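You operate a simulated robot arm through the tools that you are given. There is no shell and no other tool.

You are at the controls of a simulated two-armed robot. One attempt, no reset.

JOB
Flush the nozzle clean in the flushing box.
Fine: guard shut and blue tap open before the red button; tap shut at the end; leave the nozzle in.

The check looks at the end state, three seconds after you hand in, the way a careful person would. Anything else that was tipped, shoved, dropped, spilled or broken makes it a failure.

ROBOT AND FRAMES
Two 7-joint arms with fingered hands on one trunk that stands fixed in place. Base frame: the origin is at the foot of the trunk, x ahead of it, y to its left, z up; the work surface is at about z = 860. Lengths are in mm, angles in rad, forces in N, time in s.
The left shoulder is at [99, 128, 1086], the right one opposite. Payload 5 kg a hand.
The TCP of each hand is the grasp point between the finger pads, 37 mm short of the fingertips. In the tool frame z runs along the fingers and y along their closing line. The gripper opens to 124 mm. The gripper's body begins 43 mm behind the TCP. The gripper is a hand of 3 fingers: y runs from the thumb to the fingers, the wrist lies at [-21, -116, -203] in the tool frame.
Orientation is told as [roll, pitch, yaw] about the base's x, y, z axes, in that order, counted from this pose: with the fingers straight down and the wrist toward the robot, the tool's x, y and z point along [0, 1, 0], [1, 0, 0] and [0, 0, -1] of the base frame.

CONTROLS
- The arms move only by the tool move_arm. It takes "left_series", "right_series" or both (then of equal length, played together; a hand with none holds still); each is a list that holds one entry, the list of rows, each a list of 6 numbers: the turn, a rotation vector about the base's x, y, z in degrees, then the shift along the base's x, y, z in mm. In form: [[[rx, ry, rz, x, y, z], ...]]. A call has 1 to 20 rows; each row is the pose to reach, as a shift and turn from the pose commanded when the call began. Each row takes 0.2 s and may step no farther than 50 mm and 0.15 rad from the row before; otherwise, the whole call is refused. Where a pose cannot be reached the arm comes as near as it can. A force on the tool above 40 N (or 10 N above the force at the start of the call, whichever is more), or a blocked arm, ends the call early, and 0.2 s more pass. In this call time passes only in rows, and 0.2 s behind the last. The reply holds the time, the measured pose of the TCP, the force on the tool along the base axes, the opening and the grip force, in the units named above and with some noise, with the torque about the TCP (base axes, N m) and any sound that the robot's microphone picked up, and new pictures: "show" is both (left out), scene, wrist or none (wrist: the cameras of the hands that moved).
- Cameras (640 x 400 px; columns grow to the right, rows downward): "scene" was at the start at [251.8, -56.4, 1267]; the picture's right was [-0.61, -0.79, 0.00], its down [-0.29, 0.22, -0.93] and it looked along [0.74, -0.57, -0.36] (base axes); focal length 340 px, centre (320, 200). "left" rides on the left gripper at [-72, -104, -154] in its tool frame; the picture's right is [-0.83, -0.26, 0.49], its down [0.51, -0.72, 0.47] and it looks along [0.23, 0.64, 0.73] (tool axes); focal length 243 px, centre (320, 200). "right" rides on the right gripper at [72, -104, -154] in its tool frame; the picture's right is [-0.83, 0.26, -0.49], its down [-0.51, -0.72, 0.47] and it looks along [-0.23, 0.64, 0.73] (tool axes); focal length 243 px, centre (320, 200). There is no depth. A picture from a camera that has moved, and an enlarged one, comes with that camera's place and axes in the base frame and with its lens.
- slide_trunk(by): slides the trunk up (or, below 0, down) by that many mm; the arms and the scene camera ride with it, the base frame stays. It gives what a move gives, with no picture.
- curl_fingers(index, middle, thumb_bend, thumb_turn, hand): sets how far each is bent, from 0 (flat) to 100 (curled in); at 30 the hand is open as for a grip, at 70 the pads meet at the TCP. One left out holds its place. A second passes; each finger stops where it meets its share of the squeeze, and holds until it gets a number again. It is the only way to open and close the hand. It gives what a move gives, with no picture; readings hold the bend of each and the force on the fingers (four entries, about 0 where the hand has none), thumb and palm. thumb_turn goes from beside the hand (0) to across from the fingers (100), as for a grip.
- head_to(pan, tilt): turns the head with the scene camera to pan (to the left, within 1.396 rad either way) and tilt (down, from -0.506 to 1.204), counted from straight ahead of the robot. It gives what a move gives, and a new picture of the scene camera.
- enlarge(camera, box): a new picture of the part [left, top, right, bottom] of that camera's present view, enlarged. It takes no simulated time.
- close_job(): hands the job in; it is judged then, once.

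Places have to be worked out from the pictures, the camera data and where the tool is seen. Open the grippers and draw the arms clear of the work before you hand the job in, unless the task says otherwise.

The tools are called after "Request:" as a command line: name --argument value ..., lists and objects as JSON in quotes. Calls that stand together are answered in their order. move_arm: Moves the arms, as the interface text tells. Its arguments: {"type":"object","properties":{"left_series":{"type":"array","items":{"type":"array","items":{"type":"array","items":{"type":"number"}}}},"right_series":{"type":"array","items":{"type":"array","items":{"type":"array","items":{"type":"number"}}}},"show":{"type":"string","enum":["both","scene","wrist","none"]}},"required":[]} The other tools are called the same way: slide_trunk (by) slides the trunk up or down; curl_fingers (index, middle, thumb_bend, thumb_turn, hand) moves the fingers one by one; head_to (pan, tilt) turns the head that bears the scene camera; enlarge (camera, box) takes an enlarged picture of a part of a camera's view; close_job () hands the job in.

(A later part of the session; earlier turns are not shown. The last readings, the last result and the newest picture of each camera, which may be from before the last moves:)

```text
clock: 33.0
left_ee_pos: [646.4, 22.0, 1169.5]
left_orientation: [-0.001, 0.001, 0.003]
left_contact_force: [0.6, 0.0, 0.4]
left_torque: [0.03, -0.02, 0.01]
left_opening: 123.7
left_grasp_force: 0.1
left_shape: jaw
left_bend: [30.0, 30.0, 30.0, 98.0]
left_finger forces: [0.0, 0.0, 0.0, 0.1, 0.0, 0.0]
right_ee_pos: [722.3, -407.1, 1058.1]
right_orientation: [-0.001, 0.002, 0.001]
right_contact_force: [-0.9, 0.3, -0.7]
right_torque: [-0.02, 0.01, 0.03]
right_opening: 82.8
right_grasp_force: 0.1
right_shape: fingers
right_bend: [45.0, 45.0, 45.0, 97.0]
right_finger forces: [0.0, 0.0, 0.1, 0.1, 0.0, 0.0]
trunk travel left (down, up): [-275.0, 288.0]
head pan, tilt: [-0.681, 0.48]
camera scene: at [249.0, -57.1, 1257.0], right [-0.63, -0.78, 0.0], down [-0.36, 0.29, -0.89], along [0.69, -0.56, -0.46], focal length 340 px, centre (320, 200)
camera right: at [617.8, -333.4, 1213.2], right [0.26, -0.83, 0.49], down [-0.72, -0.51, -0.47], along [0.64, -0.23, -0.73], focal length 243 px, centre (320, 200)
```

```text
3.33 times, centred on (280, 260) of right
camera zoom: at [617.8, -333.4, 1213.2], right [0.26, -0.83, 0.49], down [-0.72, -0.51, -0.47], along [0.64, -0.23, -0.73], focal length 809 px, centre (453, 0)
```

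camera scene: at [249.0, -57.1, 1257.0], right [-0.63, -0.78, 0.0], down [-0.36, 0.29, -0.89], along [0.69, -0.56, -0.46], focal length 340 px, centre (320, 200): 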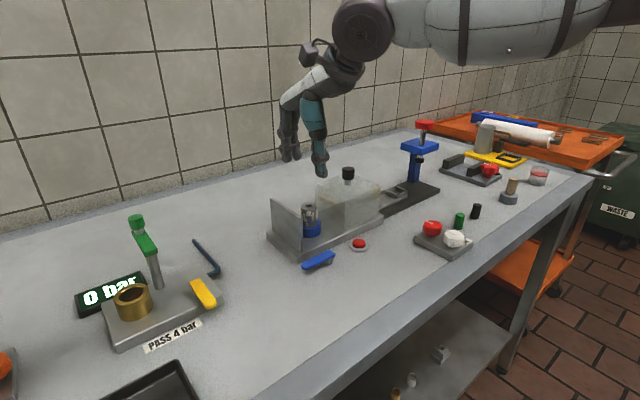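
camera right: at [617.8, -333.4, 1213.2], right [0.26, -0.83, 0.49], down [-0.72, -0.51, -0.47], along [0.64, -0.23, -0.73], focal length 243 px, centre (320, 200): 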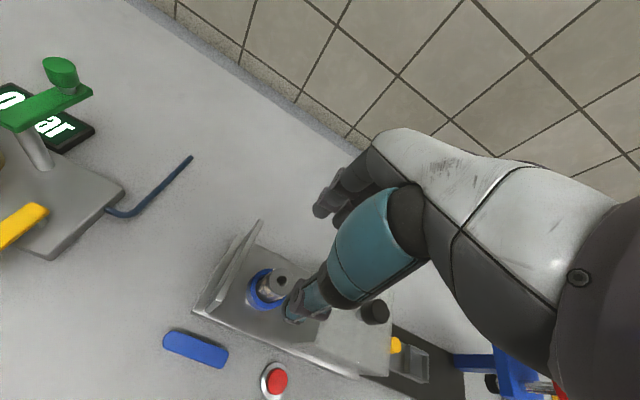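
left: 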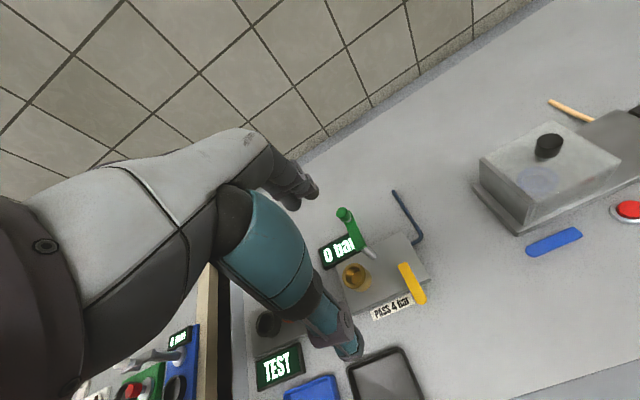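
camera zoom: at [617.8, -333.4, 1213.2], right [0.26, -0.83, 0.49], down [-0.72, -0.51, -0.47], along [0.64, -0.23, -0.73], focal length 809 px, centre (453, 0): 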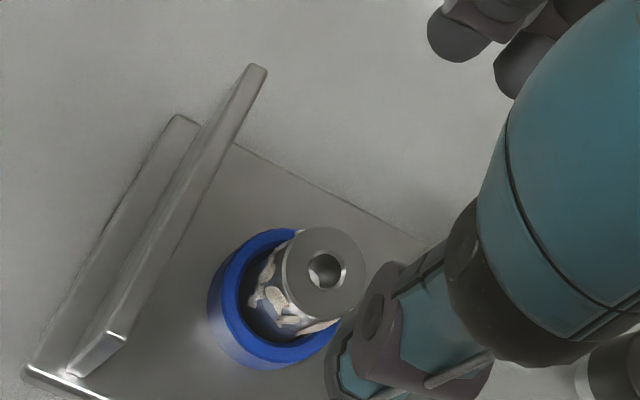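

The nozzle stands upright in the cup. Its top is about 40 mm above the rim, so about 14 mm is inserted, which matches the bore depth. Next I go back over the guard knob at y ≈ -521.

Request:
move_arm --right_series '[[[0, 0, 0, 0, -38, 10], [0, 0, 0, 0, -76, 10], [0, 0, 0, -1, -112, 10], [0, 0, 0, -1, -112, -20], [0, 0, 0, -1, -112, -40]]]' --show "both"

Request:
enlarge --camera "scene" --box '[300, 110, 420, 230]'

Request:
enlarge --camera "right" --box '[200, 180, 400, 340]'

```text
clock: 34.2
left_ee_pos: [645.6, 21.8, 1169.1]
left_orientation: [0.0, -0.001, -0.001]
left_contact_force: [-1.0, -0.1, 0.7]
left_torque: [0.04, -0.01, 0.01]
left_opening: 123.9
left_grasp_force: 0.0
left_shape: jaw
left_bend: [30.0, 30.0, 30.0, 98.0]
left_finger forces: [0.0, 0.1, 0.0, 0.1, 0.0, 0.1]
right_ee_pos: [721.4, -522.0, 1017.6]
right_orientation: [-0.001, 0.0, -0.002]
right_contact_force: [0.0, -0.7, 0.2]
right_torque: [0.01, -0.01, -0.01]
right_opening: 82.5
right_grasp_force: 0.1
right_shape: fingers
right_bend: [45.0, 45.0, 45.0, 97.0]
right_finger forces: [0.0, 0.0, 0.0, 0.1, 0.1, 0.0]
trunk travel left (down, up): [-275.0, 288.0]
head pan, tilt: [-0.681, 0.48]
camera scene: at [249.4, -57.7, 1256.9], right [-0.63, -0.78, 0.0], down [-0.36, 0.29, -0.89], along [0.69, -0.56, -0.46], focal length 340 px, centre (320, 200)
camera right: at [616.2, -448.4, 1173.9], right [0.26, -0.83, 0.49], down [-0.72, -0.51, -0.47], along [0.64, -0.23, -0.73], focal length 243 px, centre (320, 200)
```

scene: 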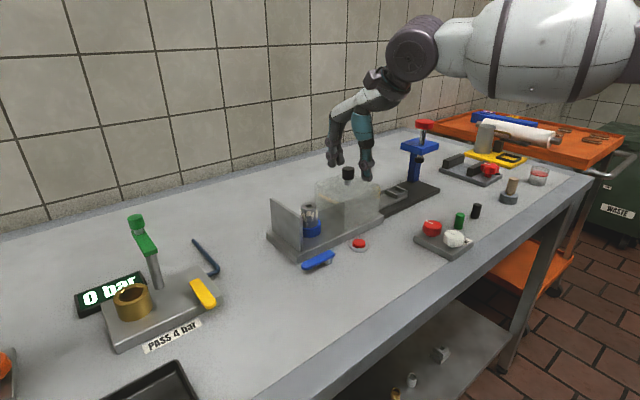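
right: 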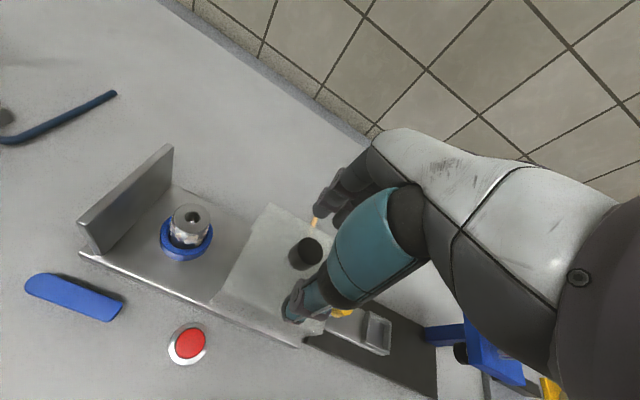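

```text
3.33 times, centred on (360, 170) of scene
camera zoom: at [249.4, -57.7, 1256.9], right [-0.63, -0.78, 0.0], down [-0.36, 0.29, -0.89], along [0.69, -0.56, -0.46], focal length 1133 px, centre (187, 300)
```

zoom: 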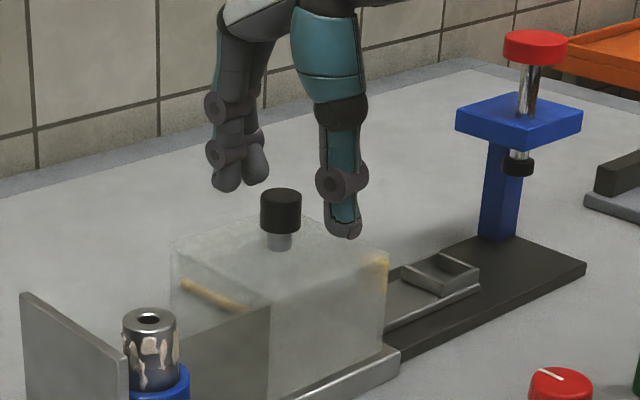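

```text
2.50 times, centred on (300, 260) of right
camera zoom: at [616.2, -448.4, 1173.9], right [0.26, -0.83, 0.49], down [-0.72, -0.51, -0.47], along [0.64, -0.23, -0.73], focal length 606 px, centre (370, 50)
```

zoom: 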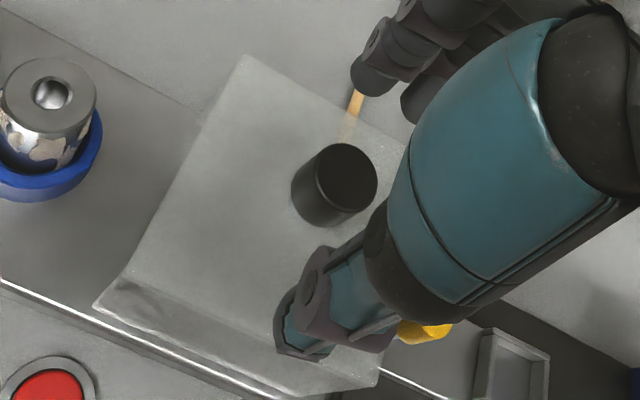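

The knob reads (717, -511), so the guard's travel is about 101 mm and the hand had slipped past it slightly at the stop. I shift (-3, +10) and lower to grip height.

Request:
move_arm --right_series '[[[0, 0, 0, -3, 10, 0], [0, 0, 0, -3, 10, -14]]]' --show "none"

Request:
curl_fingers --hand "right" --index 67 --middle 67 --thumb_bend 67

Request:
enlarge --camera "scene" --box '[300, 110, 420, 230]'

Request:
enlarge --camera "right" --box '[200, 180, 400, 340]'

```text
clock: 34.8
left_ee_pos: [645.3, 21.6, 1168.9]
left_orientation: [0.001, -0.001, 0.001]
left_contact_force: [-0.7, -0.1, 0.4]
left_torque: [0.03, -0.02, -0.02]
left_opening: 123.6
left_grasp_force: 0.0
left_shape: jaw
left_bend: [30.0, 30.0, 30.0, 98.0]
left_finger forces: [0.0, 0.1, 0.1, 0.0, 0.0, 0.1]
right_ee_pos: [719.5, -511.7, 1005.7]
right_orientation: [0.001, 0.0, 0.001]
right_contact_force: [-0.2, 0.7, -1.1]
right_torque: [0.0, 0.01, -0.02]
right_opening: 82.6
right_grasp_force: 0.2
right_shape: fingers
right_bend: [45.0, 45.0, 45.0, 97.0]
right_finger forces: [0.0, 0.0, 0.0, 0.0, 0.0, 0.0]
trunk travel left (down, up): [-275.0, 288.0]
head pan, tilt: [-0.681, 0.48]
```

```text
clock: 35.8
left_ee_pos: [646.1, 21.0, 1169.2]
left_orientation: [-0.001, 0.001, 0.001]
left_contact_force: [0.5, 0.6, -0.3]
left_torque: [0.0, 0.01, -0.02]
left_opening: 123.8
left_grasp_force: 0.0
left_shape: jaw
left_bend: [30.0, 30.0, 30.0, 98.0]
left_finger forces: [0.1, 0.1, 0.0, 0.1, 0.0, 0.1]
right_ee_pos: [719.1, -512.0, 1006.6]
right_orientation: [-0.001, 0.002, 0.0]
right_contact_force: [2.2, 1.1, 1.3]
right_torque: [-0.01, -0.1, 0.02]
right_opening: 22.6
right_grasp_force: 4.0
right_shape: fingers
right_bend: [65.0, 65.0, 65.0, 100.0]
right_finger forces: [2.5, 2.5, 0.0, 0.0, 3.0, 0.0]
trunk travel left (down, up): [-275.0, 288.0]
head pan, tilt: [-0.681, 0.48]
```

```text
3.33 times, centred on (360, 170) of scene
camera zoom: at [249.4, -57.0, 1257.0], right [-0.63, -0.78, 0.0], down [-0.36, 0.29, -0.89], along [0.69, -0.56, -0.46], focal length 1133 px, centre (187, 300)
```

zoom: 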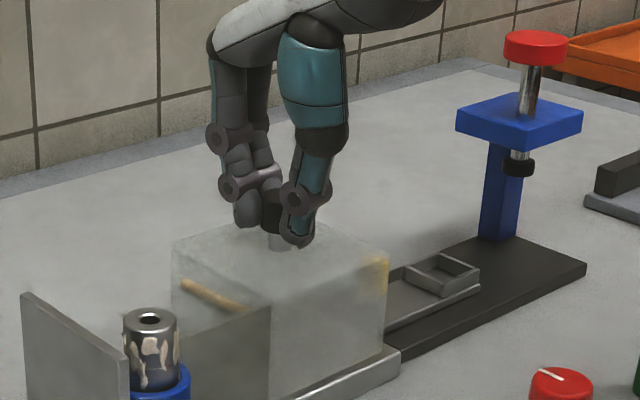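

```text
2.50 times, centred on (300, 260) of right
camera zoom: at [614.1, -438.1, 1161.1], right [0.26, -0.83, 0.49], down [-0.72, -0.51, -0.47], along [0.64, -0.23, -0.73], focal length 606 px, centre (370, 50)
```

zoom: 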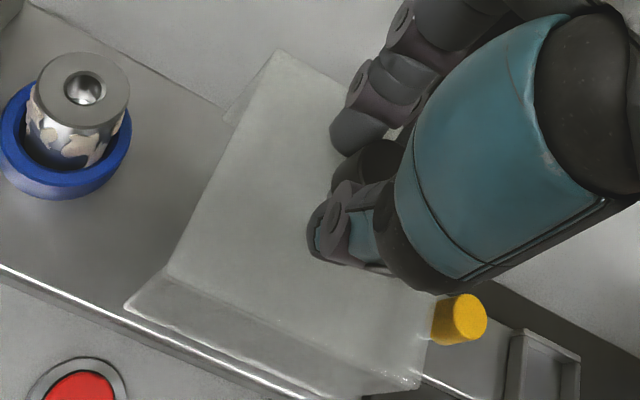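

The knob is gripped evenly. I squeeze firmer and slide the guard back toward +y in gentle steps, watching for any snag on the nozzle.

Request:
curl_fingers --hand "right" --index 74 --middle 74 --thumb_bend 74

Request:
move_arm --right_series '[[[0, 0, 0, 0, 8, 0], [0, 0, 0, 0, 16, 0], [0, 0, 0, 0, 24, 0], [0, 0, 0, 0, 32, 0], [0, 0, 0, 0, 40, 0]]]' --show "scene"

Request:
enlarge --camera "scene" --box '[265, 130, 405, 260]'

```text
clock: 36.8
left_ee_pos: [647.1, 21.9, 1168.9]
left_orientation: [-0.001, 0.002, 0.001]
left_contact_force: [0.2, 0.2, 0.8]
left_torque: [0.0, -0.04, 0.01]
left_opening: 123.8
left_grasp_force: 0.1
left_shape: jaw
left_bend: [30.0, 30.0, 30.0, 98.0]
left_finger forces: [0.1, 0.0, 0.0, 0.0, 0.1, 0.0]
right_ee_pos: [720.3, -511.8, 1005.5]
right_orientation: [-0.001, 0.003, -0.001]
right_contact_force: [6.4, 1.6, -5.3]
right_torque: [0.07, -0.01, 0.1]
right_opening: 19.4
right_grasp_force: 17.7
right_shape: fingers
right_bend: [72.0, 65.0, 67.0, 100.0]
right_finger forces: [10.3, 10.1, 0.1, 0.0, 14.8, 0.0]
trunk travel left (down, up): [-275.0, 288.0]
head pan, tilt: [-0.681, 0.48]
```

```text
clock: 38.0
left_ee_pos: [647.5, 21.8, 1168.7]
left_orientation: [-0.002, 0.002, 0.003]
left_contact_force: [0.2, 0.3, 0.5]
left_torque: [-0.01, -0.02, 0.01]
left_opening: 123.5
left_grasp_force: 0.2
left_shape: jaw
left_bend: [30.0, 30.0, 30.0, 98.0]
left_finger forces: [0.0, 0.1, 0.0, 0.0, 0.0, 0.0]
right_ee_pos: [719.0, -470.3, 1004.7]
right_orientation: [0.0, 0.002, 0.002]
right_contact_force: [9.1, 0.2, -2.0]
right_torque: [0.03, -0.11, 0.05]
right_opening: 19.0
right_grasp_force: 18.7
right_shape: fingers
right_bend: [72.0, 65.0, 67.0, 100.0]
right_finger forces: [11.1, 11.9, 0.0, 0.0, 14.4, 0.1]
trunk travel left (down, up): [-275.0, 288.0]
head pan, tilt: [-0.681, 0.48]
camera scene: at [250.5, -57.3, 1256.7], right [-0.63, -0.78, 0.0], down [-0.36, 0.29, -0.89], along [0.69, -0.56, -0.46], focal length 340 px, centre (320, 200)
```

scene: 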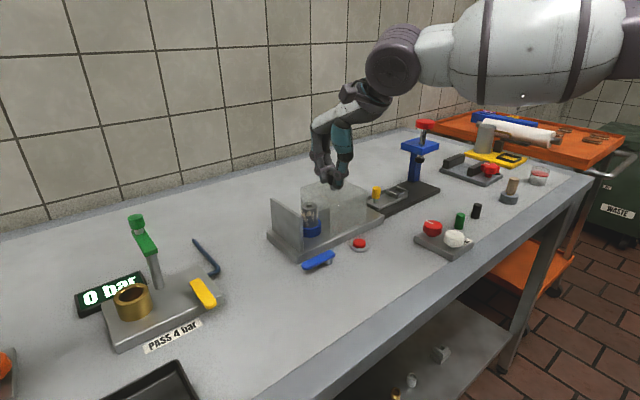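

```text
3.08 times, centred on (335, 195) of scene
camera zoom: at [250.5, -57.3, 1256.7], right [-0.63, -0.78, 0.0], down [-0.36, 0.29, -0.89], along [0.69, -0.56, -0.46], focal length 1046 px, centre (274, 215)
```

zoom: 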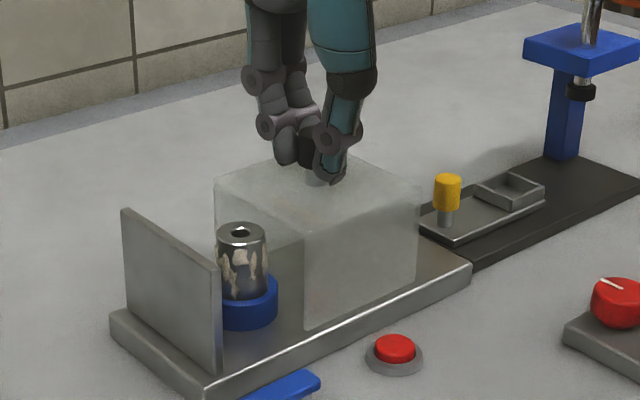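

The guard moves with the hand and the nozzle is undisturbed. I continue another 50 mm.

Request:
move_arm --right_series '[[[0, 0, 0, 0, 8, 0], [0, 0, 0, 0, 16, 0], [0, 0, 0, 0, 24, 0], [0, 0, 0, 0, 32, 0], [0, 0, 0, 0, 40, 0], [0, 0, 0, 0, 48, 0]]]' --show "none"

Request:
enlarge --camera "scene" --box '[255, 130, 395, 260]'

```text
clock: 39.4
left_ee_pos: [646.2, 21.8, 1168.5]
left_orientation: [0.001, 0.0, 0.002]
left_contact_force: [-0.5, 0.9, -1.3]
left_torque: [-0.01, 0.01, 0.0]
left_opening: 123.7
left_grasp_force: 0.1
left_shape: jaw
left_bend: [30.0, 30.0, 30.0, 98.0]
left_finger forces: [0.1, 0.1, 0.0, 0.0, 0.1, 0.0]
right_ee_pos: [720.2, -422.9, 1003.0]
right_orientation: [-0.001, 0.0, -0.001]
right_contact_force: [4.0, -0.4, 1.9]
right_torque: [0.04, 0.08, 0.03]
right_opening: 18.9
right_grasp_force: 19.7
right_shape: fingers
right_bend: [72.0, 65.0, 67.0, 100.0]
right_finger forces: [11.2, 11.1, 0.1, 0.0, 16.9, 0.1]
trunk travel left (down, up): [-275.0, 288.0]
head pan, tilt: [-0.681, 0.48]
```

```text
3.08 times, centred on (325, 195) of scene
camera zoom: at [249.6, -56.8, 1256.9], right [-0.63, -0.78, 0.0], down [-0.36, 0.29, -0.89], along [0.69, -0.56, -0.46], focal length 1046 px, centre (305, 215)
```

zoom: 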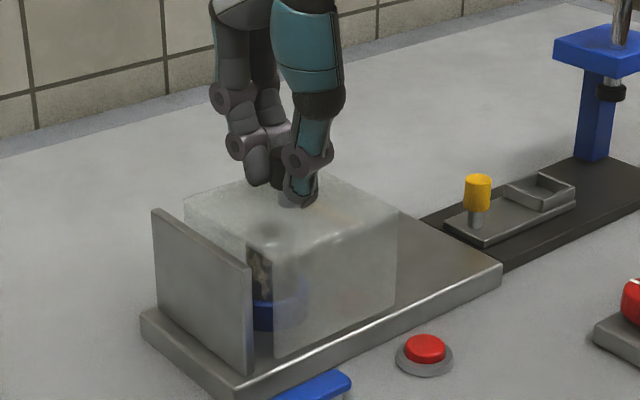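

About 12 mm of gap remains to the end plate. I close it in 3 mm steps until the guard meets its stop.

Request:
move_arm --right_series '[[[0, 0, 0, 0, 3, 0], [0, 0, 0, 0, 6, 0], [0, 0, 0, 0, 9, 0], [0, 0, 0, 0, 12, 0]]]' --show "none"

Request:
enlarge --camera "scene" --box '[255, 150, 375, 270]'

Request:
enlarge --camera "right" --box '[180, 180, 360, 340]'

```text
clock: 40.4
left_ee_pos: [646.4, 22.5, 1169.9]
left_orientation: [0.0, 0.0, 0.002]
left_contact_force: [0.1, 0.3, 0.8]
left_torque: [0.02, 0.0, 0.01]
left_opening: 123.8
left_grasp_force: 0.0
left_shape: jaw
left_bend: [30.0, 30.0, 30.0, 98.0]
left_finger forces: [0.0, 0.2, 0.0, 0.0, 0.0, 0.0]
right_ee_pos: [720.5, -411.0, 1003.5]
right_orientation: [-0.001, -0.002, 0.0]
right_contact_force: [9.8, 1.8, 7.5]
right_torque: [0.09, -0.1, 0.13]
right_opening: 18.7
right_grasp_force: 21.0
right_shape: fingers
right_bend: [72.0, 65.0, 67.0, 100.0]
right_finger forces: [13.2, 12.1, 0.0, 0.0, 16.0, 0.0]
trunk travel left (down, up): [-275.0, 288.0]
head pan, tilt: [-0.681, 0.48]
```

```text
3.33 times, centred on (315, 210) of scene
camera zoom: at [249.6, -56.4, 1257.0], right [-0.63, -0.78, 0.0], down [-0.36, 0.29, -0.89], along [0.69, -0.56, -0.46], focal length 1133 px, centre (337, 167)
```

zoom: 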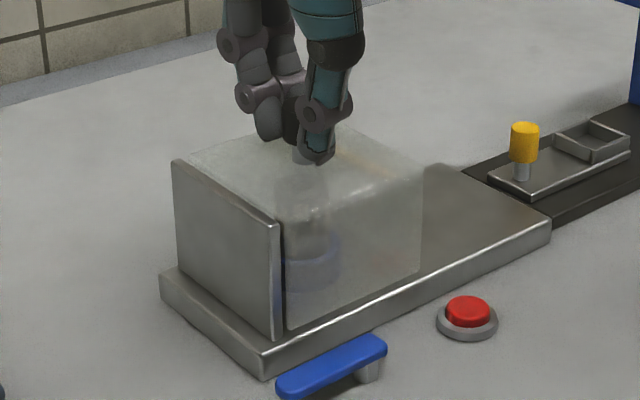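

```text
2.50 times, centred on (270, 260) of right
camera zoom: at [614.6, -337.5, 1158.7], right [0.26, -0.83, 0.49], down [-0.72, -0.51, -0.47], along [0.64, -0.23, -0.73], focal length 606 px, centre (445, 50)
```

zoom: 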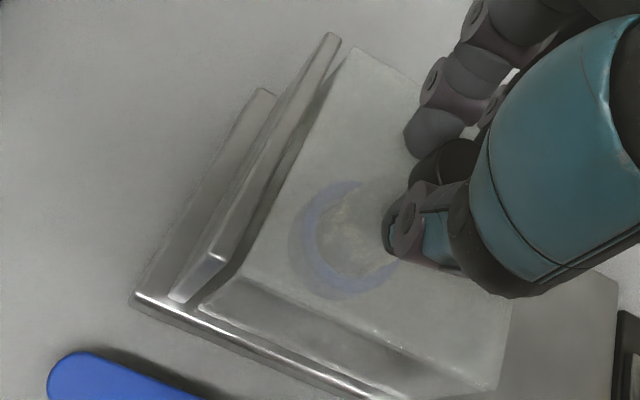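

A few millimetres of gap remain at the end plate. I keep pushing in 2 mm steps until the y force builds.

Request:
move_arm --right_series '[[[0, 0, 0, 0, 2, 0], [0, 0, 0, 0, 4, 0], [0, 0, 0, 0, 6, 0]]]' --show "none"

Request:
enlarge --camera "scene" --box '[255, 150, 375, 270]'

Request:
enlarge --camera "right" --box '[180, 180, 360, 340]'

```text
clock: 41.2
left_ee_pos: [645.9, 20.7, 1168.9]
left_orientation: [-0.001, 0.0, -0.002]
left_contact_force: [1.2, -0.2, -0.5]
left_torque: [0.01, 0.03, 0.0]
left_opening: 123.7
left_grasp_force: 0.0
left_shape: jaw
left_bend: [30.0, 30.0, 30.0, 98.0]
left_finger forces: [0.0, 0.0, 0.1, 0.0, 0.0, 0.1]
right_ee_pos: [719.2, -406.1, 1004.0]
right_orientation: [0.0, -0.001, -0.002]
right_contact_force: [9.1, -9.5, 8.3]
right_torque: [-0.24, -0.13, 0.06]
right_opening: 18.8
right_grasp_force: 20.8
right_shape: fingers
right_bend: [72.0, 65.0, 68.0, 100.0]
right_finger forces: [10.7, 16.8, 0.0, 0.0, 15.5, 0.1]
trunk travel left (down, up): [-275.0, 288.0]
head pan, tilt: [-0.681, 0.48]
```

```text
3.33 times, centred on (315, 210) of scene
camera zoom: at [249.6, -58.0, 1256.9], right [-0.63, -0.78, 0.0], down [-0.36, 0.29, -0.89], along [0.69, -0.56, -0.46], focal length 1133 px, centre (337, 167)
```

zoom: 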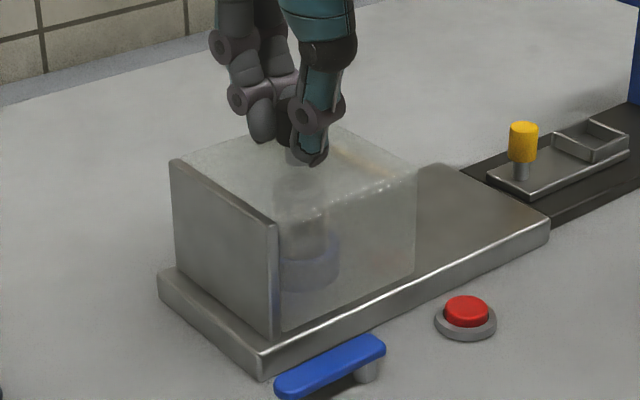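

```text
2.50 times, centred on (270, 260) of right
camera zoom: at [614.7, -333.3, 1158.7], right [0.26, -0.83, 0.49], down [-0.72, -0.51, -0.47], along [0.64, -0.23, -0.73], focal length 606 px, centre (445, 50)
```

zoom: 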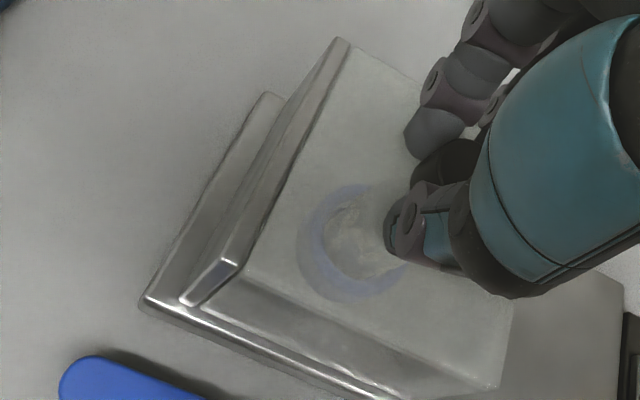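

The guard now meets the end plate with -9.5 N of reaction. I push 3 mm more to be sure it is fully home.

Request:
move_arm --right_series '[[[0, 0, 0, 0, 1.5, 0], [0, 0, 0, 0, 3, 0]]]' --show "none"

Request:
enlarge --camera "right" --box '[180, 180, 360, 340]'

```text
clock: 41.8
left_ee_pos: [645.9, 19.7, 1169.0]
left_orientation: [0.002, 0.0, 0.0]
left_contact_force: [0.1, -1.1, -1.0]
left_torque: [0.01, 0.02, -0.02]
left_opening: 123.6
left_grasp_force: 0.1
left_shape: jaw
left_bend: [30.0, 30.0, 30.0, 98.0]
left_finger forces: [0.1, 0.0, 0.1, 0.1, 0.1, 0.0]
right_ee_pos: [720.0, -405.9, 1003.7]
right_orientation: [0.002, 0.0, -0.002]
right_contact_force: [9.3, -26.7, 11.9]
right_torque: [-0.73, -0.17, -0.13]
right_opening: 17.6
right_grasp_force: 25.3
right_shape: fingers
right_bend: [73.0, 64.0, 68.0, 100.0]
right_finger forces: [8.9, 27.6, 0.0, 0.0, 14.3, 0.0]
trunk travel left (down, up): [-275.0, 288.0]
head pan, tilt: [-0.681, 0.48]
```

```text
2.50 times, centred on (270, 260) of right
camera zoom: at [614.4, -331.5, 1158.2], right [0.26, -0.83, 0.49], down [-0.72, -0.51, -0.47], along [0.64, -0.23, -0.73], focal length 606 px, centre (445, 50)
```

zoom: 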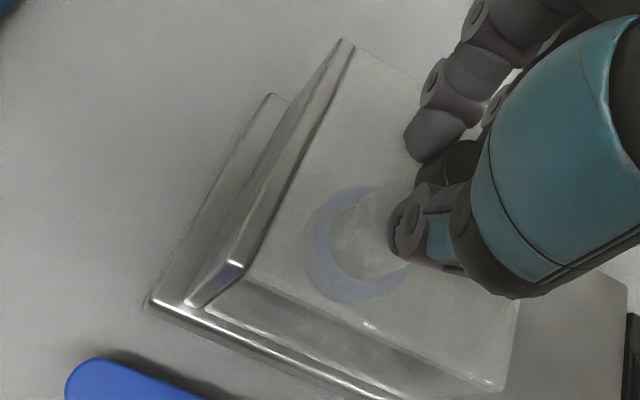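

The guard is fully shut (27 N against the stop). I ease off 2 mm, keeping a slight closing bias, then open and lift away.

Request:
move_arm --right_series '[[[0, 0, 0, 0, -2, 0]]]' --show "none"

Request:
curl_fingers --hand "right" --index 45 --middle 45 --thumb_bend 45 --thumb_turn 98

Request:
move_arm --right_series '[[[0, 0, 0, 0, 0, 20], [0, 0, 0, 0, 0, 50], [0, 0, 0, 0, 0, 90]]]' --show "both"

Request:
enlarge --camera "scene" --box '[255, 170, 375, 290]'

Request:
enlarge --camera "right" --box '[140, 200, 320, 400]'

```text
clock: 42.2
left_ee_pos: [646.4, 19.5, 1169.4]
left_orientation: [0.002, -0.001, 0.001]
left_contact_force: [0.6, -0.2, -0.2]
left_torque: [-0.03, -0.01, 0.01]
left_opening: 123.4
left_grasp_force: 0.0
left_shape: jaw
left_bend: [30.0, 30.0, 30.0, 98.0]
left_finger forces: [0.0, 0.1, 0.1, 0.0, 0.0, 0.1]
right_ee_pos: [720.4, -405.2, 1003.4]
right_orientation: [0.001, 0.001, -0.001]
right_contact_force: [9.5, -19.0, 11.7]
right_torque: [-0.57, -0.15, -0.08]
right_opening: 17.8
right_grasp_force: 25.0
right_shape: fingers
right_bend: [73.0, 64.0, 68.0, 100.0]
right_finger forces: [10.4, 24.3, 0.0, 0.0, 14.8, 0.0]
trunk travel left (down, up): [-275.0, 288.0]
head pan, tilt: [-0.681, 0.48]
```

```text
clock: 43.2
left_ee_pos: [646.2, 22.5, 1168.5]
left_orientation: [0.0, -0.001, 0.0]
left_contact_force: [-0.2, -0.4, 0.0]
left_torque: [0.02, -0.01, 0.0]
left_opening: 123.8
left_grasp_force: 0.1
left_shape: jaw
left_bend: [30.0, 30.0, 30.0, 98.0]
left_finger forces: [0.1, 0.0, 0.1, 0.0, 0.0, 0.1]
right_ee_pos: [718.7, -404.1, 1003.1]
right_orientation: [0.001, 0.001, -0.001]
right_contact_force: [-0.6, -0.9, 0.2]
right_torque: [0.03, -0.01, 0.01]
right_opening: 82.6
right_grasp_force: 0.1
right_shape: fingers
right_bend: [45.0, 45.0, 45.0, 97.0]
right_finger forces: [0.0, 0.0, 0.0, 0.1, 0.0, 0.0]
trunk travel left (down, up): [-275.0, 288.0]
head pan, tilt: [-0.681, 0.48]
```

```text
clock: 44.0
left_ee_pos: [646.2, 20.9, 1169.2]
left_orientation: [0.002, 0.0, 0.002]
left_contact_force: [-0.1, 0.5, 0.0]
left_torque: [-0.01, 0.04, -0.03]
left_opening: 123.5
left_grasp_force: 0.1
left_shape: jaw
left_bend: [30.0, 30.0, 30.0, 98.0]
left_finger forces: [0.1, 0.0, 0.0, 0.1, 0.0, 0.1]
right_ee_pos: [719.7, -404.8, 1096.5]
right_orientation: [0.0, -0.001, -0.001]
right_contact_force: [0.7, 0.0, 0.4]
right_torque: [0.0, 0.01, -0.01]
right_opening: 82.4
right_grasp_force: 0.2
right_shape: fingers
right_bend: [45.0, 45.0, 45.0, 97.0]
right_finger forces: [0.0, 0.0, 0.0, 0.0, 0.0, 0.0]
trunk travel left (down, up): [-275.0, 288.0]
head pan, tilt: [-0.681, 0.48]
camera scene: at [248.3, -56.3, 1257.2], right [-0.63, -0.78, 0.0], down [-0.36, 0.29, -0.89], along [0.69, -0.56, -0.46], focal length 340 px, centre (320, 200)
camera right: at [613.9, -330.1, 1251.2], right [0.26, -0.83, 0.49], down [-0.72, -0.51, -0.47], along [0.64, -0.23, -0.73], focal length 243 px, centre (320, 200)
```

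scene: 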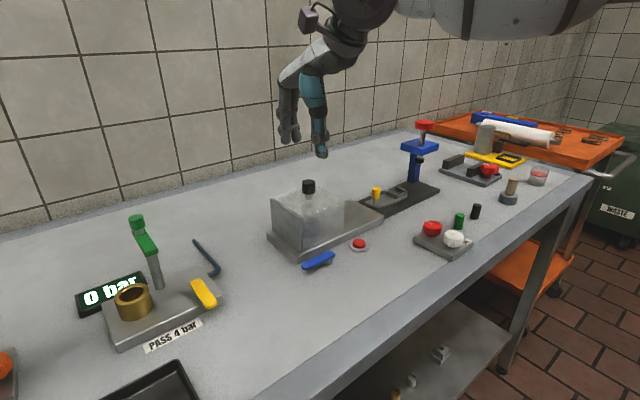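
right: 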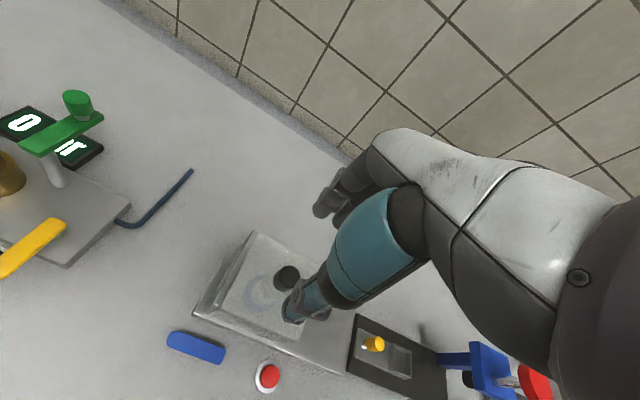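

```text
3.33 times, centred on (315, 230) of scene
camera zoom: at [248.3, -56.3, 1257.2], right [-0.63, -0.78, 0.0], down [-0.36, 0.29, -0.89], along [0.69, -0.56, -0.46], focal length 1133 px, centre (337, 100)
```

zoom: 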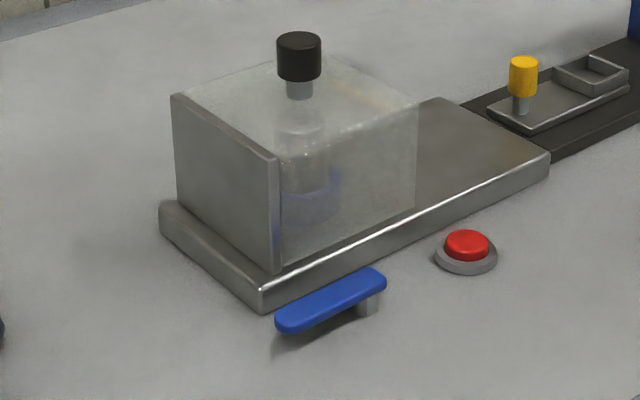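

```text
2.00 times, centred on (230, 300) of right
camera zoom: at [613.9, -330.1, 1251.2], right [0.26, -0.83, 0.49], down [-0.72, -0.51, -0.47], along [0.64, -0.23, -0.73], focal length 485 px, centre (500, 0)
```

zoom: 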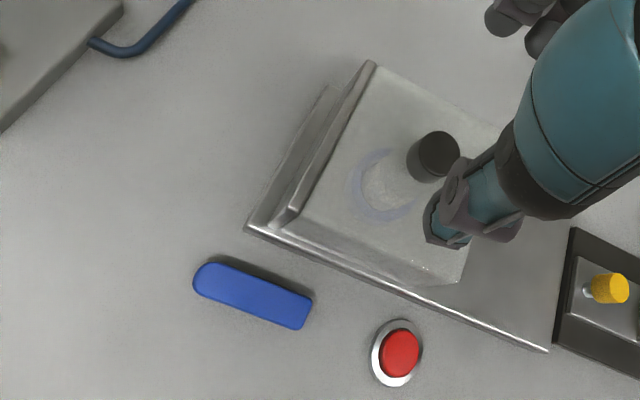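

The guard is shut with the nozzle visible inside. The tap's pivot is near (630, -386), with its lever pointing +y to about y = -335 at z 873–881. I zoom on the open hand to learn exactly where the fingertips are relative to the TCP.

Request:
enlarge --camera "scene" --box '[265, 80, 345, 170]'

Request:
enlarge --camera "right" --box '[260, 140, 400, 340]'

Request:
enlarge --camera "scene" --box '[290, 230, 370, 280]'

```text
4.44 times, centred on (305, 125) of scene
camera zoom: at [248.3, -56.3, 1257.2], right [-0.63, -0.78, 0.0], down [-0.36, 0.29, -0.89], along [0.69, -0.56, -0.46], focal length 1510 px, centre (387, 533)
```

zoom: 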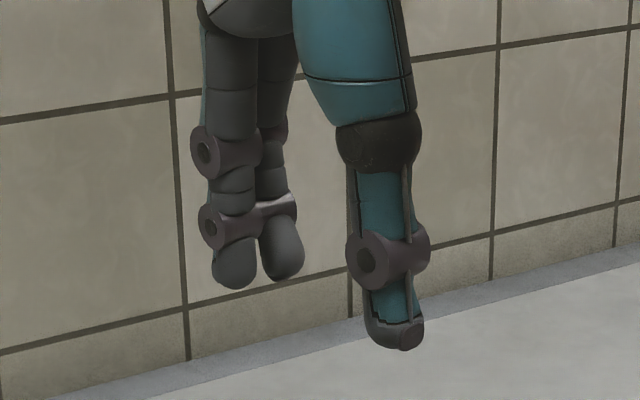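

```text
2.00 times, centred on (330, 240) of right
camera zoom: at [613.9, -330.1, 1251.2], right [0.26, -0.83, 0.49], down [-0.72, -0.51, -0.47], along [0.64, -0.23, -0.73], focal length 485 px, centre (300, 120)
```

zoom: 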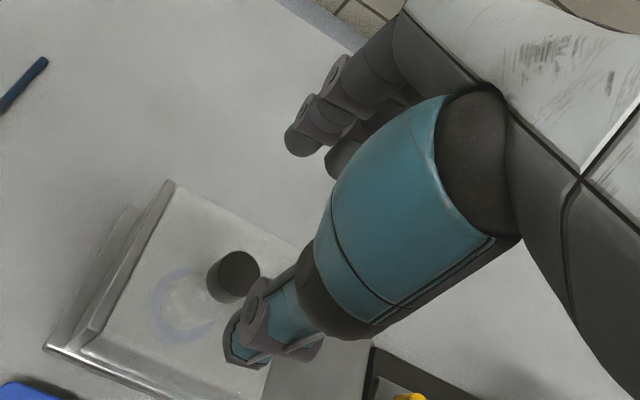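

```text
8.00 times, centred on (330, 255) of scene
camera zoom: at [248.3, -56.3, 1257.2], right [-0.63, -0.78, 0.0], down [-0.36, 0.29, -0.89], along [0.69, -0.56, -0.46], focal length 2718 px, centre (240, -240)
```

zoom: 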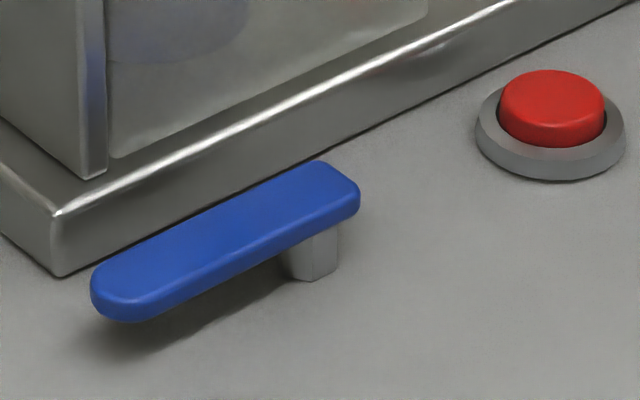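

The two fingertips sit about 43 mm in +x of the TCP, at ±12 mm in y and about 41 mm down; the thumb tip is lower. I fold the thumb away and straighten the fingers so they can act as a narrow pusher behind the lever, then look.

Request:
curl_fingers --hand "right" --index 25 --middle 25 --thumb_bend 95

Request:
enlarge --camera "scene" --box '[255, 60, 355, 170]'

Request:
enlarge --camera "right" --box '[240, 100, 420, 340]'

```text
clock: 45.0
left_ee_pos: [646.1, 20.8, 1169.2]
left_orientation: [0.0, -0.001, 0.002]
left_contact_force: [-0.7, 0.1, 0.1]
left_torque: [0.0, -0.01, 0.0]
left_opening: 123.7
left_grasp_force: 0.1
left_shape: jaw
left_bend: [30.0, 30.0, 30.0, 98.0]
left_finger forces: [0.1, 0.0, 0.0, 0.1, 0.0, 0.0]
right_ee_pos: [719.4, -404.0, 1095.5]
right_orientation: [0.0, -0.001, 0.0]
right_contact_force: [-0.1, 0.4, 0.2]
right_torque: [-0.02, -0.04, -0.03]
right_opening: 37.7
right_grasp_force: 0.0
right_shape: fingers
right_bend: [25.0, 25.0, 95.0, 100.0]
right_finger forces: [0.0, 0.1, 0.0, 0.1, 0.0, 0.0]
trunk travel left (down, up): [-275.0, 288.0]
head pan, tilt: [-0.681, 0.48]
```

```text
3.64 times, centred on (305, 115) of scene
camera zoom: at [249.0, -57.1, 1257.0], right [-0.63, -0.78, 0.0], down [-0.36, 0.29, -0.89], along [0.69, -0.56, -0.46], focal length 1236 px, centre (374, 509)
```

zoom: 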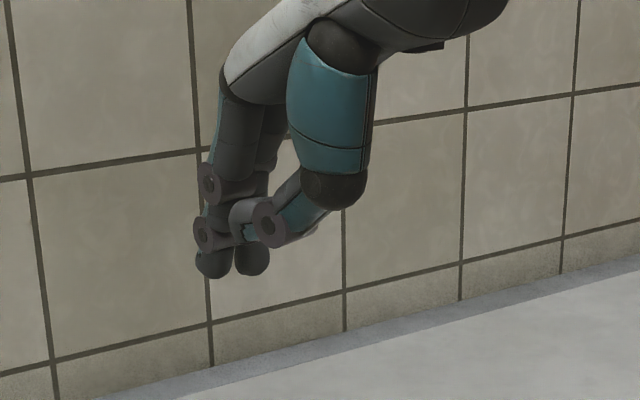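

```text
1.67 times, centred on (330, 220) of right
camera zoom: at [614.7, -330.8, 1250.1], right [0.26, -0.83, 0.49], down [-0.72, -0.51, -0.47], along [0.64, -0.23, -0.73], focal length 404 px, centre (303, 167)
```

zoom: 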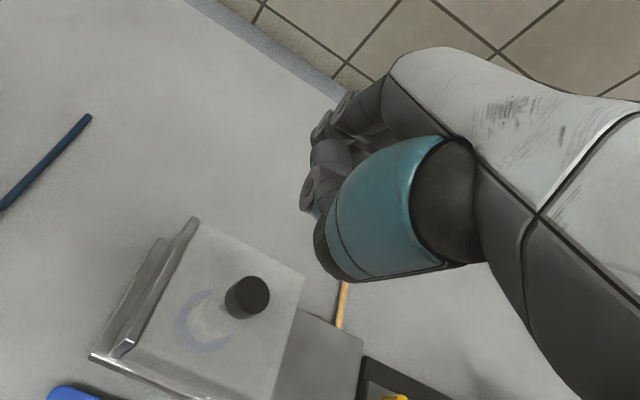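

The thumb is folded well above the fingertips, and the two straight fingers hang vertically about 78 mm in +x of the TCP with tips about 33 mm below it. I move so the fingers stand over the gap between lever and slab, coming partway down.

Request:
move_arm --right_series '[[[0, 0, 0, -36, 16, 0], [0, 0, 0, -72, 32, 0], [0, 0, 0, -108, 48, 0], [0, 0, 0, -144, 63, 0], [0, 0, 0, -144, 63, -40], [0, 0, 0, -144, 63, -80], [0, 0, 0, -144, 63, -120], [0, 0, 0, -144, 63, -150]]]' --show "both"

Request:
enlarge --camera "scene" --box '[270, 190, 370, 280]'

Request:
enlarge --camera "right" --box '[200, 100, 400, 280]'

```text
clock: 46.8
left_ee_pos: [645.7, 21.6, 1169.8]
left_orientation: [0.001, -0.001, 0.0]
left_contact_force: [-0.2, -1.1, -0.3]
left_torque: [0.03, 0.0, 0.01]
left_opening: 123.6
left_grasp_force: 0.1
left_shape: jaw
left_bend: [30.0, 30.0, 30.0, 98.0]
left_finger forces: [0.0, 0.0, 0.1, 0.1, 0.0, 0.1]
right_ee_pos: [574.8, -339.2, 944.5]
right_orientation: [0.001, -0.001, 0.0]
right_contact_force: [-3.8, -0.7, 0.0]
right_torque: [0.0, 0.1, -0.09]
right_opening: 38.0
right_grasp_force: 2.0
right_shape: fingers
right_bend: [25.0, 26.0, 95.0, 100.0]
right_finger forces: [0.1, 4.1, 0.1, 0.1, 0.1, 0.1]
trunk travel left (down, up): [-275.0, 288.0]
head pan, tilt: [-0.681, 0.48]
camera scene: at [249.0, -57.6, 1257.0], right [-0.63, -0.78, 0.0], down [-0.36, 0.29, -0.89], along [0.69, -0.56, -0.46], focal length 340 px, centre (320, 200)
camera right: at [470.7, -267.8, 1099.0], right [0.26, -0.83, 0.49], down [-0.72, -0.51, -0.47], along [0.64, -0.23, -0.73], focal length 243 px, centre (320, 200)
```

scene: 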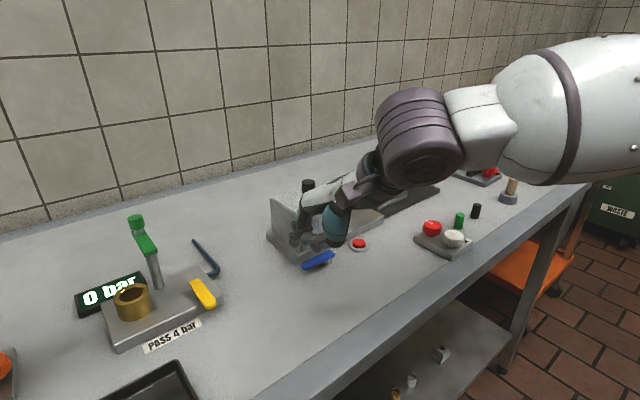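
right: 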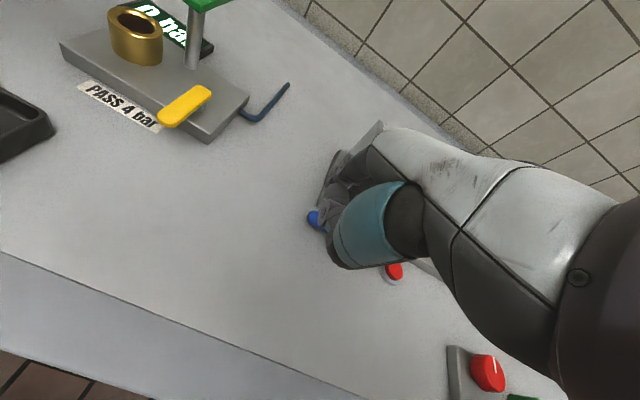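

```text
4.44 times, centred on (320, 235) of scene
camera zoom: at [249.0, -57.6, 1257.0], right [-0.63, -0.78, 0.0], down [-0.36, 0.29, -0.89], along [0.69, -0.56, -0.46], focal length 1510 px, centre (320, 44)
```

zoom: 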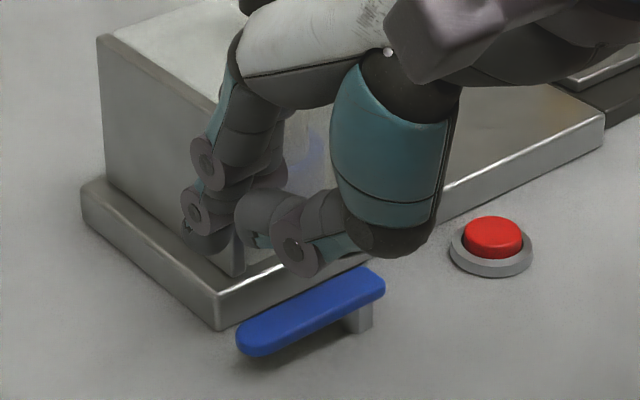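

```text
2.22 times, centred on (300, 190) of right
camera zoom: at [470.7, -267.8, 1099.0], right [0.26, -0.83, 0.49], down [-0.72, -0.51, -0.47], along [0.64, -0.23, -0.73], focal length 539 px, centre (364, 222)
```

zoom: 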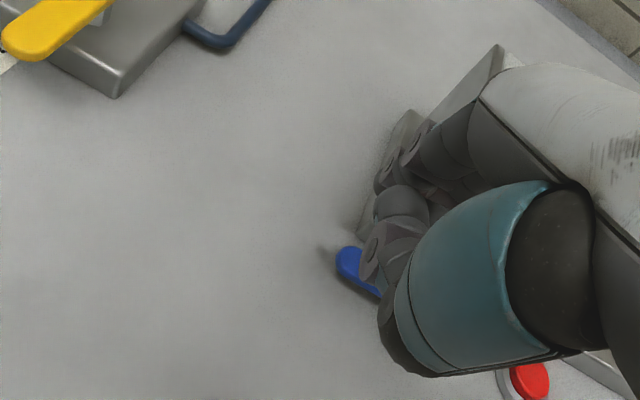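

The middle finger reads 4 N and the tool is pushed toward -x, so it touches the guard's front face. I back off 12 mm in -x and recheck.

Request:
move_arm --right_series '[[[0, 0, 0, -6, 0, 0], [0, 0, 0, -12, 0, 0]]]' --show "none"

Request:
enlarge --camera "scene" --box '[280, 200, 350, 270]'

Request:
enlarge --camera "right" --box '[280, 120, 380, 240]'

```text
clock: 47.4
left_ee_pos: [645.2, 20.3, 1168.9]
left_orientation: [0.001, -0.001, 0.0]
left_contact_force: [0.4, 0.3, 0.0]
left_torque: [-0.02, -0.01, 0.02]
left_opening: 123.5
left_grasp_force: 0.1
left_shape: jaw
left_bend: [30.0, 30.0, 30.0, 98.0]
left_finger forces: [0.1, 0.0, 0.0, 0.0, 0.0, 0.1]
right_ee_pos: [561.2, -341.0, 944.1]
right_orientation: [0.001, 0.001, -0.001]
right_contact_force: [0.0, 0.3, 0.0]
right_torque: [-0.03, -0.02, -0.01]
right_opening: 38.1
right_grasp_force: 0.1
right_shape: fingers
right_bend: [25.0, 25.0, 95.0, 100.0]
right_finger forces: [0.0, 0.1, 0.1, 0.0, 0.0, 0.1]
trunk travel left (down, up): [-275.0, 288.0]
head pan, tilt: [-0.681, 0.48]
```

```text
5.71 times, centred on (315, 235) of scene
camera zoom: at [248.9, -57.4, 1257.1], right [-0.63, -0.78, 0.0], down [-0.36, 0.29, -0.89], along [0.69, -0.56, -0.46], focal length 1942 px, centre (349, 0)
```

zoom: 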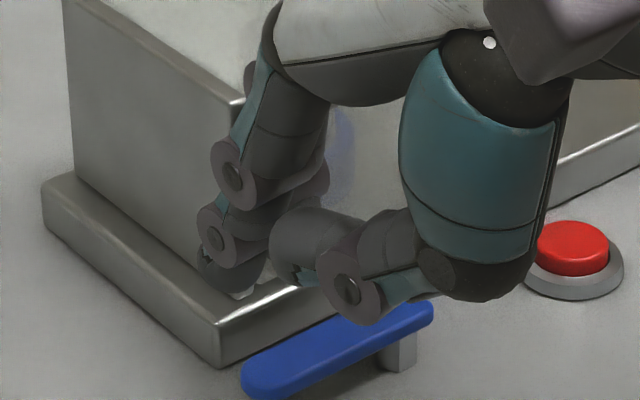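

```text
3.33 times, centred on (330, 180) of right
camera zoom: at [456.8, -267.5, 1098.6], right [0.26, -0.83, 0.49], down [-0.72, -0.51, -0.47], along [0.64, -0.23, -0.73], focal length 809 px, centre (287, 267)
```

zoom: 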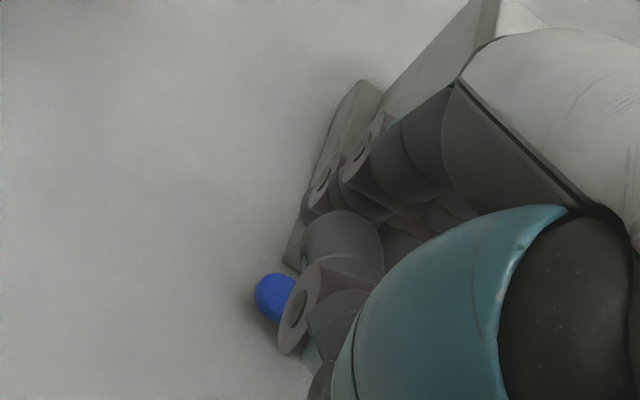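

Contact is gone; the fingers measure about 90 mm in +x of the TCP, so they now stand near x ≈ 652. I lower 18 mm to just above lever height and look again.

Request:
move_arm --right_series '[[[0, 0, 0, 0, 0, -9], [0, 0, 0, 0, 0, -18]]]' --show "none"

Request:
enlarge --camera "scene" --box '[285, 215, 345, 275]'

Request:
enlarge --camera "right" --box '[290, 120, 370, 240]'

Request:
enlarge --camera "left" --box '[500, 60, 640, 200]'

```text
clock: 48.0
left_ee_pos: [646.9, 21.1, 1169.5]
left_orientation: [-0.001, 0.0, 0.003]
left_contact_force: [0.2, -0.8, -0.4]
left_torque: [-0.01, 0.0, 0.01]
left_opening: 123.8
left_grasp_force: 0.0
left_shape: jaw
left_bend: [30.0, 30.0, 30.0, 98.0]
left_finger forces: [0.1, 0.1, 0.1, 0.1, 0.0, 0.0]
right_ee_pos: [563.8, -342.0, 926.5]
right_orientation: [-0.001, 0.0, 0.001]
right_contact_force: [-0.1, -0.6, 0.6]
right_torque: [-0.02, 0.0, -0.05]
right_opening: 38.3
right_grasp_force: 0.1
right_shape: fingers
right_bend: [25.0, 25.0, 95.0, 100.0]
right_finger forces: [0.1, 0.0, 0.1, 0.0, 0.0, 0.0]
trunk travel left (down, up): [-275.0, 288.0]
head pan, tilt: [-0.681, 0.48]
```

```text
6.67 times, centred on (315, 245) of scene
camera zoom: at [249.2, -57.3, 1257.0], right [-0.63, -0.78, 0.0], down [-0.36, 0.29, -0.89], along [0.69, -0.56, -0.46], focal length 2265 px, centre (353, -100)
```

zoom: 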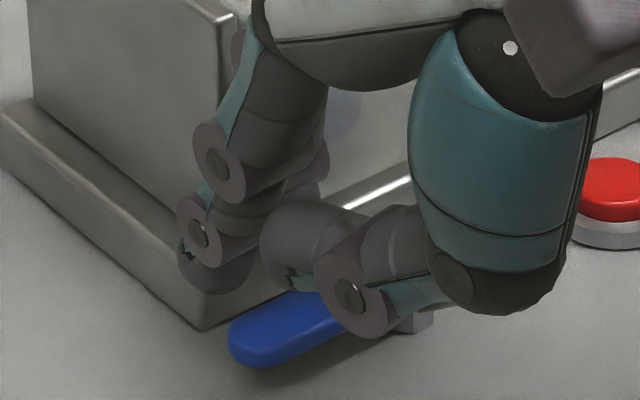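

```text
3.33 times, centred on (330, 180) of right
camera zoom: at [458.3, -267.8, 1081.0], right [0.26, -0.83, 0.49], down [-0.72, -0.51, -0.47], along [0.64, -0.23, -0.73], focal length 809 px, centre (287, 267)
```

zoom: 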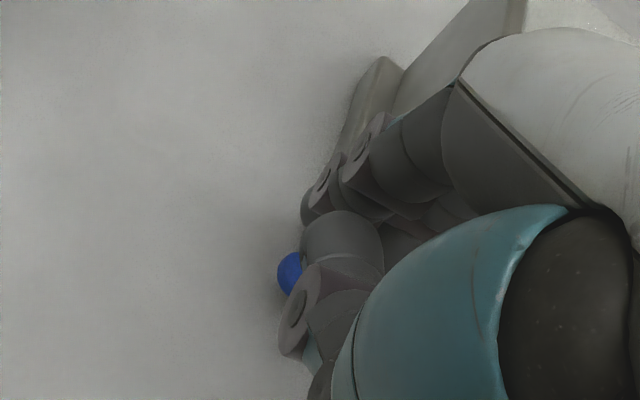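

```text
2.86 times, centred on (570, 130) of left
camera zoom: at [542.5, -51.2, 1322.1], right [-0.26, -0.83, -0.49], down [-0.72, 0.51, -0.47], along [0.64, 0.23, -0.73], focal length 693 px, centre (-394, 400)
```

zoom: 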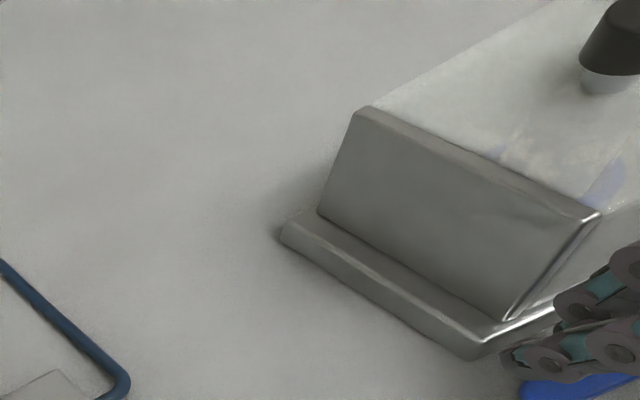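

The left wrist camera gives a helpful side view, so I bring the left arm back 100 mm toward -y, still high and clear, to see the lever and fingertips better.

Request:
move_arm --left_series '[[[0, 0, 0, 0, -40, 0], [0, 0, 0, 0, -80, 0], [0, 0, 0, 0, -110, 0]]]' --show "wrist"

Request:
enlarge --camera "left" --box '[480, 140, 640, 280]'

```text
clock: 48.8
left_ee_pos: [649.9, -89.8, 1168.8]
left_orientation: [0.001, -0.001, 0.002]
left_contact_force: [-0.1, -0.3, 0.6]
left_torque: [-0.02, -0.03, 0.01]
left_opening: 123.6
left_grasp_force: 0.1
left_shape: jaw
left_bend: [30.0, 30.0, 30.0, 98.0]
left_finger forces: [0.0, 0.1, 0.0, 0.1, 0.0, 0.0]
right_ee_pos: [563.3, -342.3, 925.9]
right_orientation: [0.002, -0.001, 0.0]
right_contact_force: [-0.6, -1.0, -0.3]
right_torque: [0.03, -0.01, 0.02]
right_opening: 37.9
right_grasp_force: 0.0
right_shape: fingers
right_bend: [25.0, 25.0, 95.0, 100.0]
right_finger forces: [0.1, 0.0, 0.1, 0.0, 0.1, 0.1]
trunk travel left (down, up): [-275.0, 288.0]
head pan, tilt: [-0.681, 0.48]
camera left: at [545.9, -162.5, 1321.2], right [-0.26, -0.83, -0.49], down [-0.72, 0.51, -0.47], along [0.64, 0.23, -0.73], focal length 243 px, centre (320, 200)
```

left: 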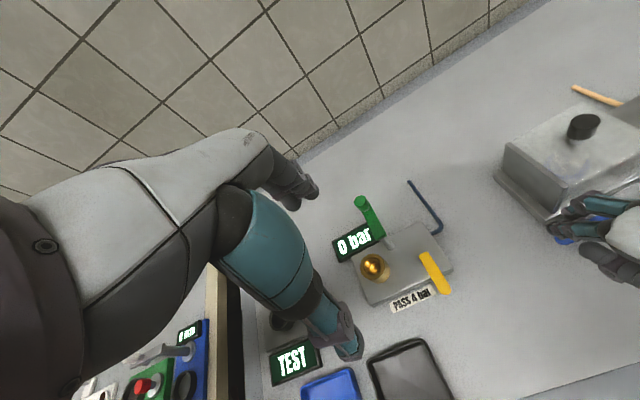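

```text
2.86 times, centred on (560, 210) of left
camera zoom: at [545.9, -162.5, 1321.2], right [-0.26, -0.83, -0.49], down [-0.72, 0.51, -0.47], along [0.64, 0.23, -0.73], focal length 693 px, centre (-366, 171)
```

zoom: 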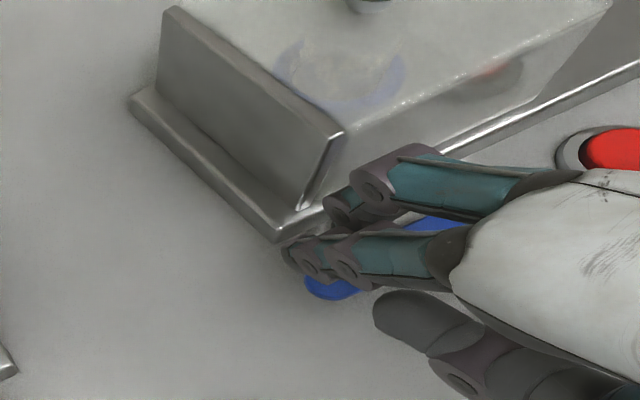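

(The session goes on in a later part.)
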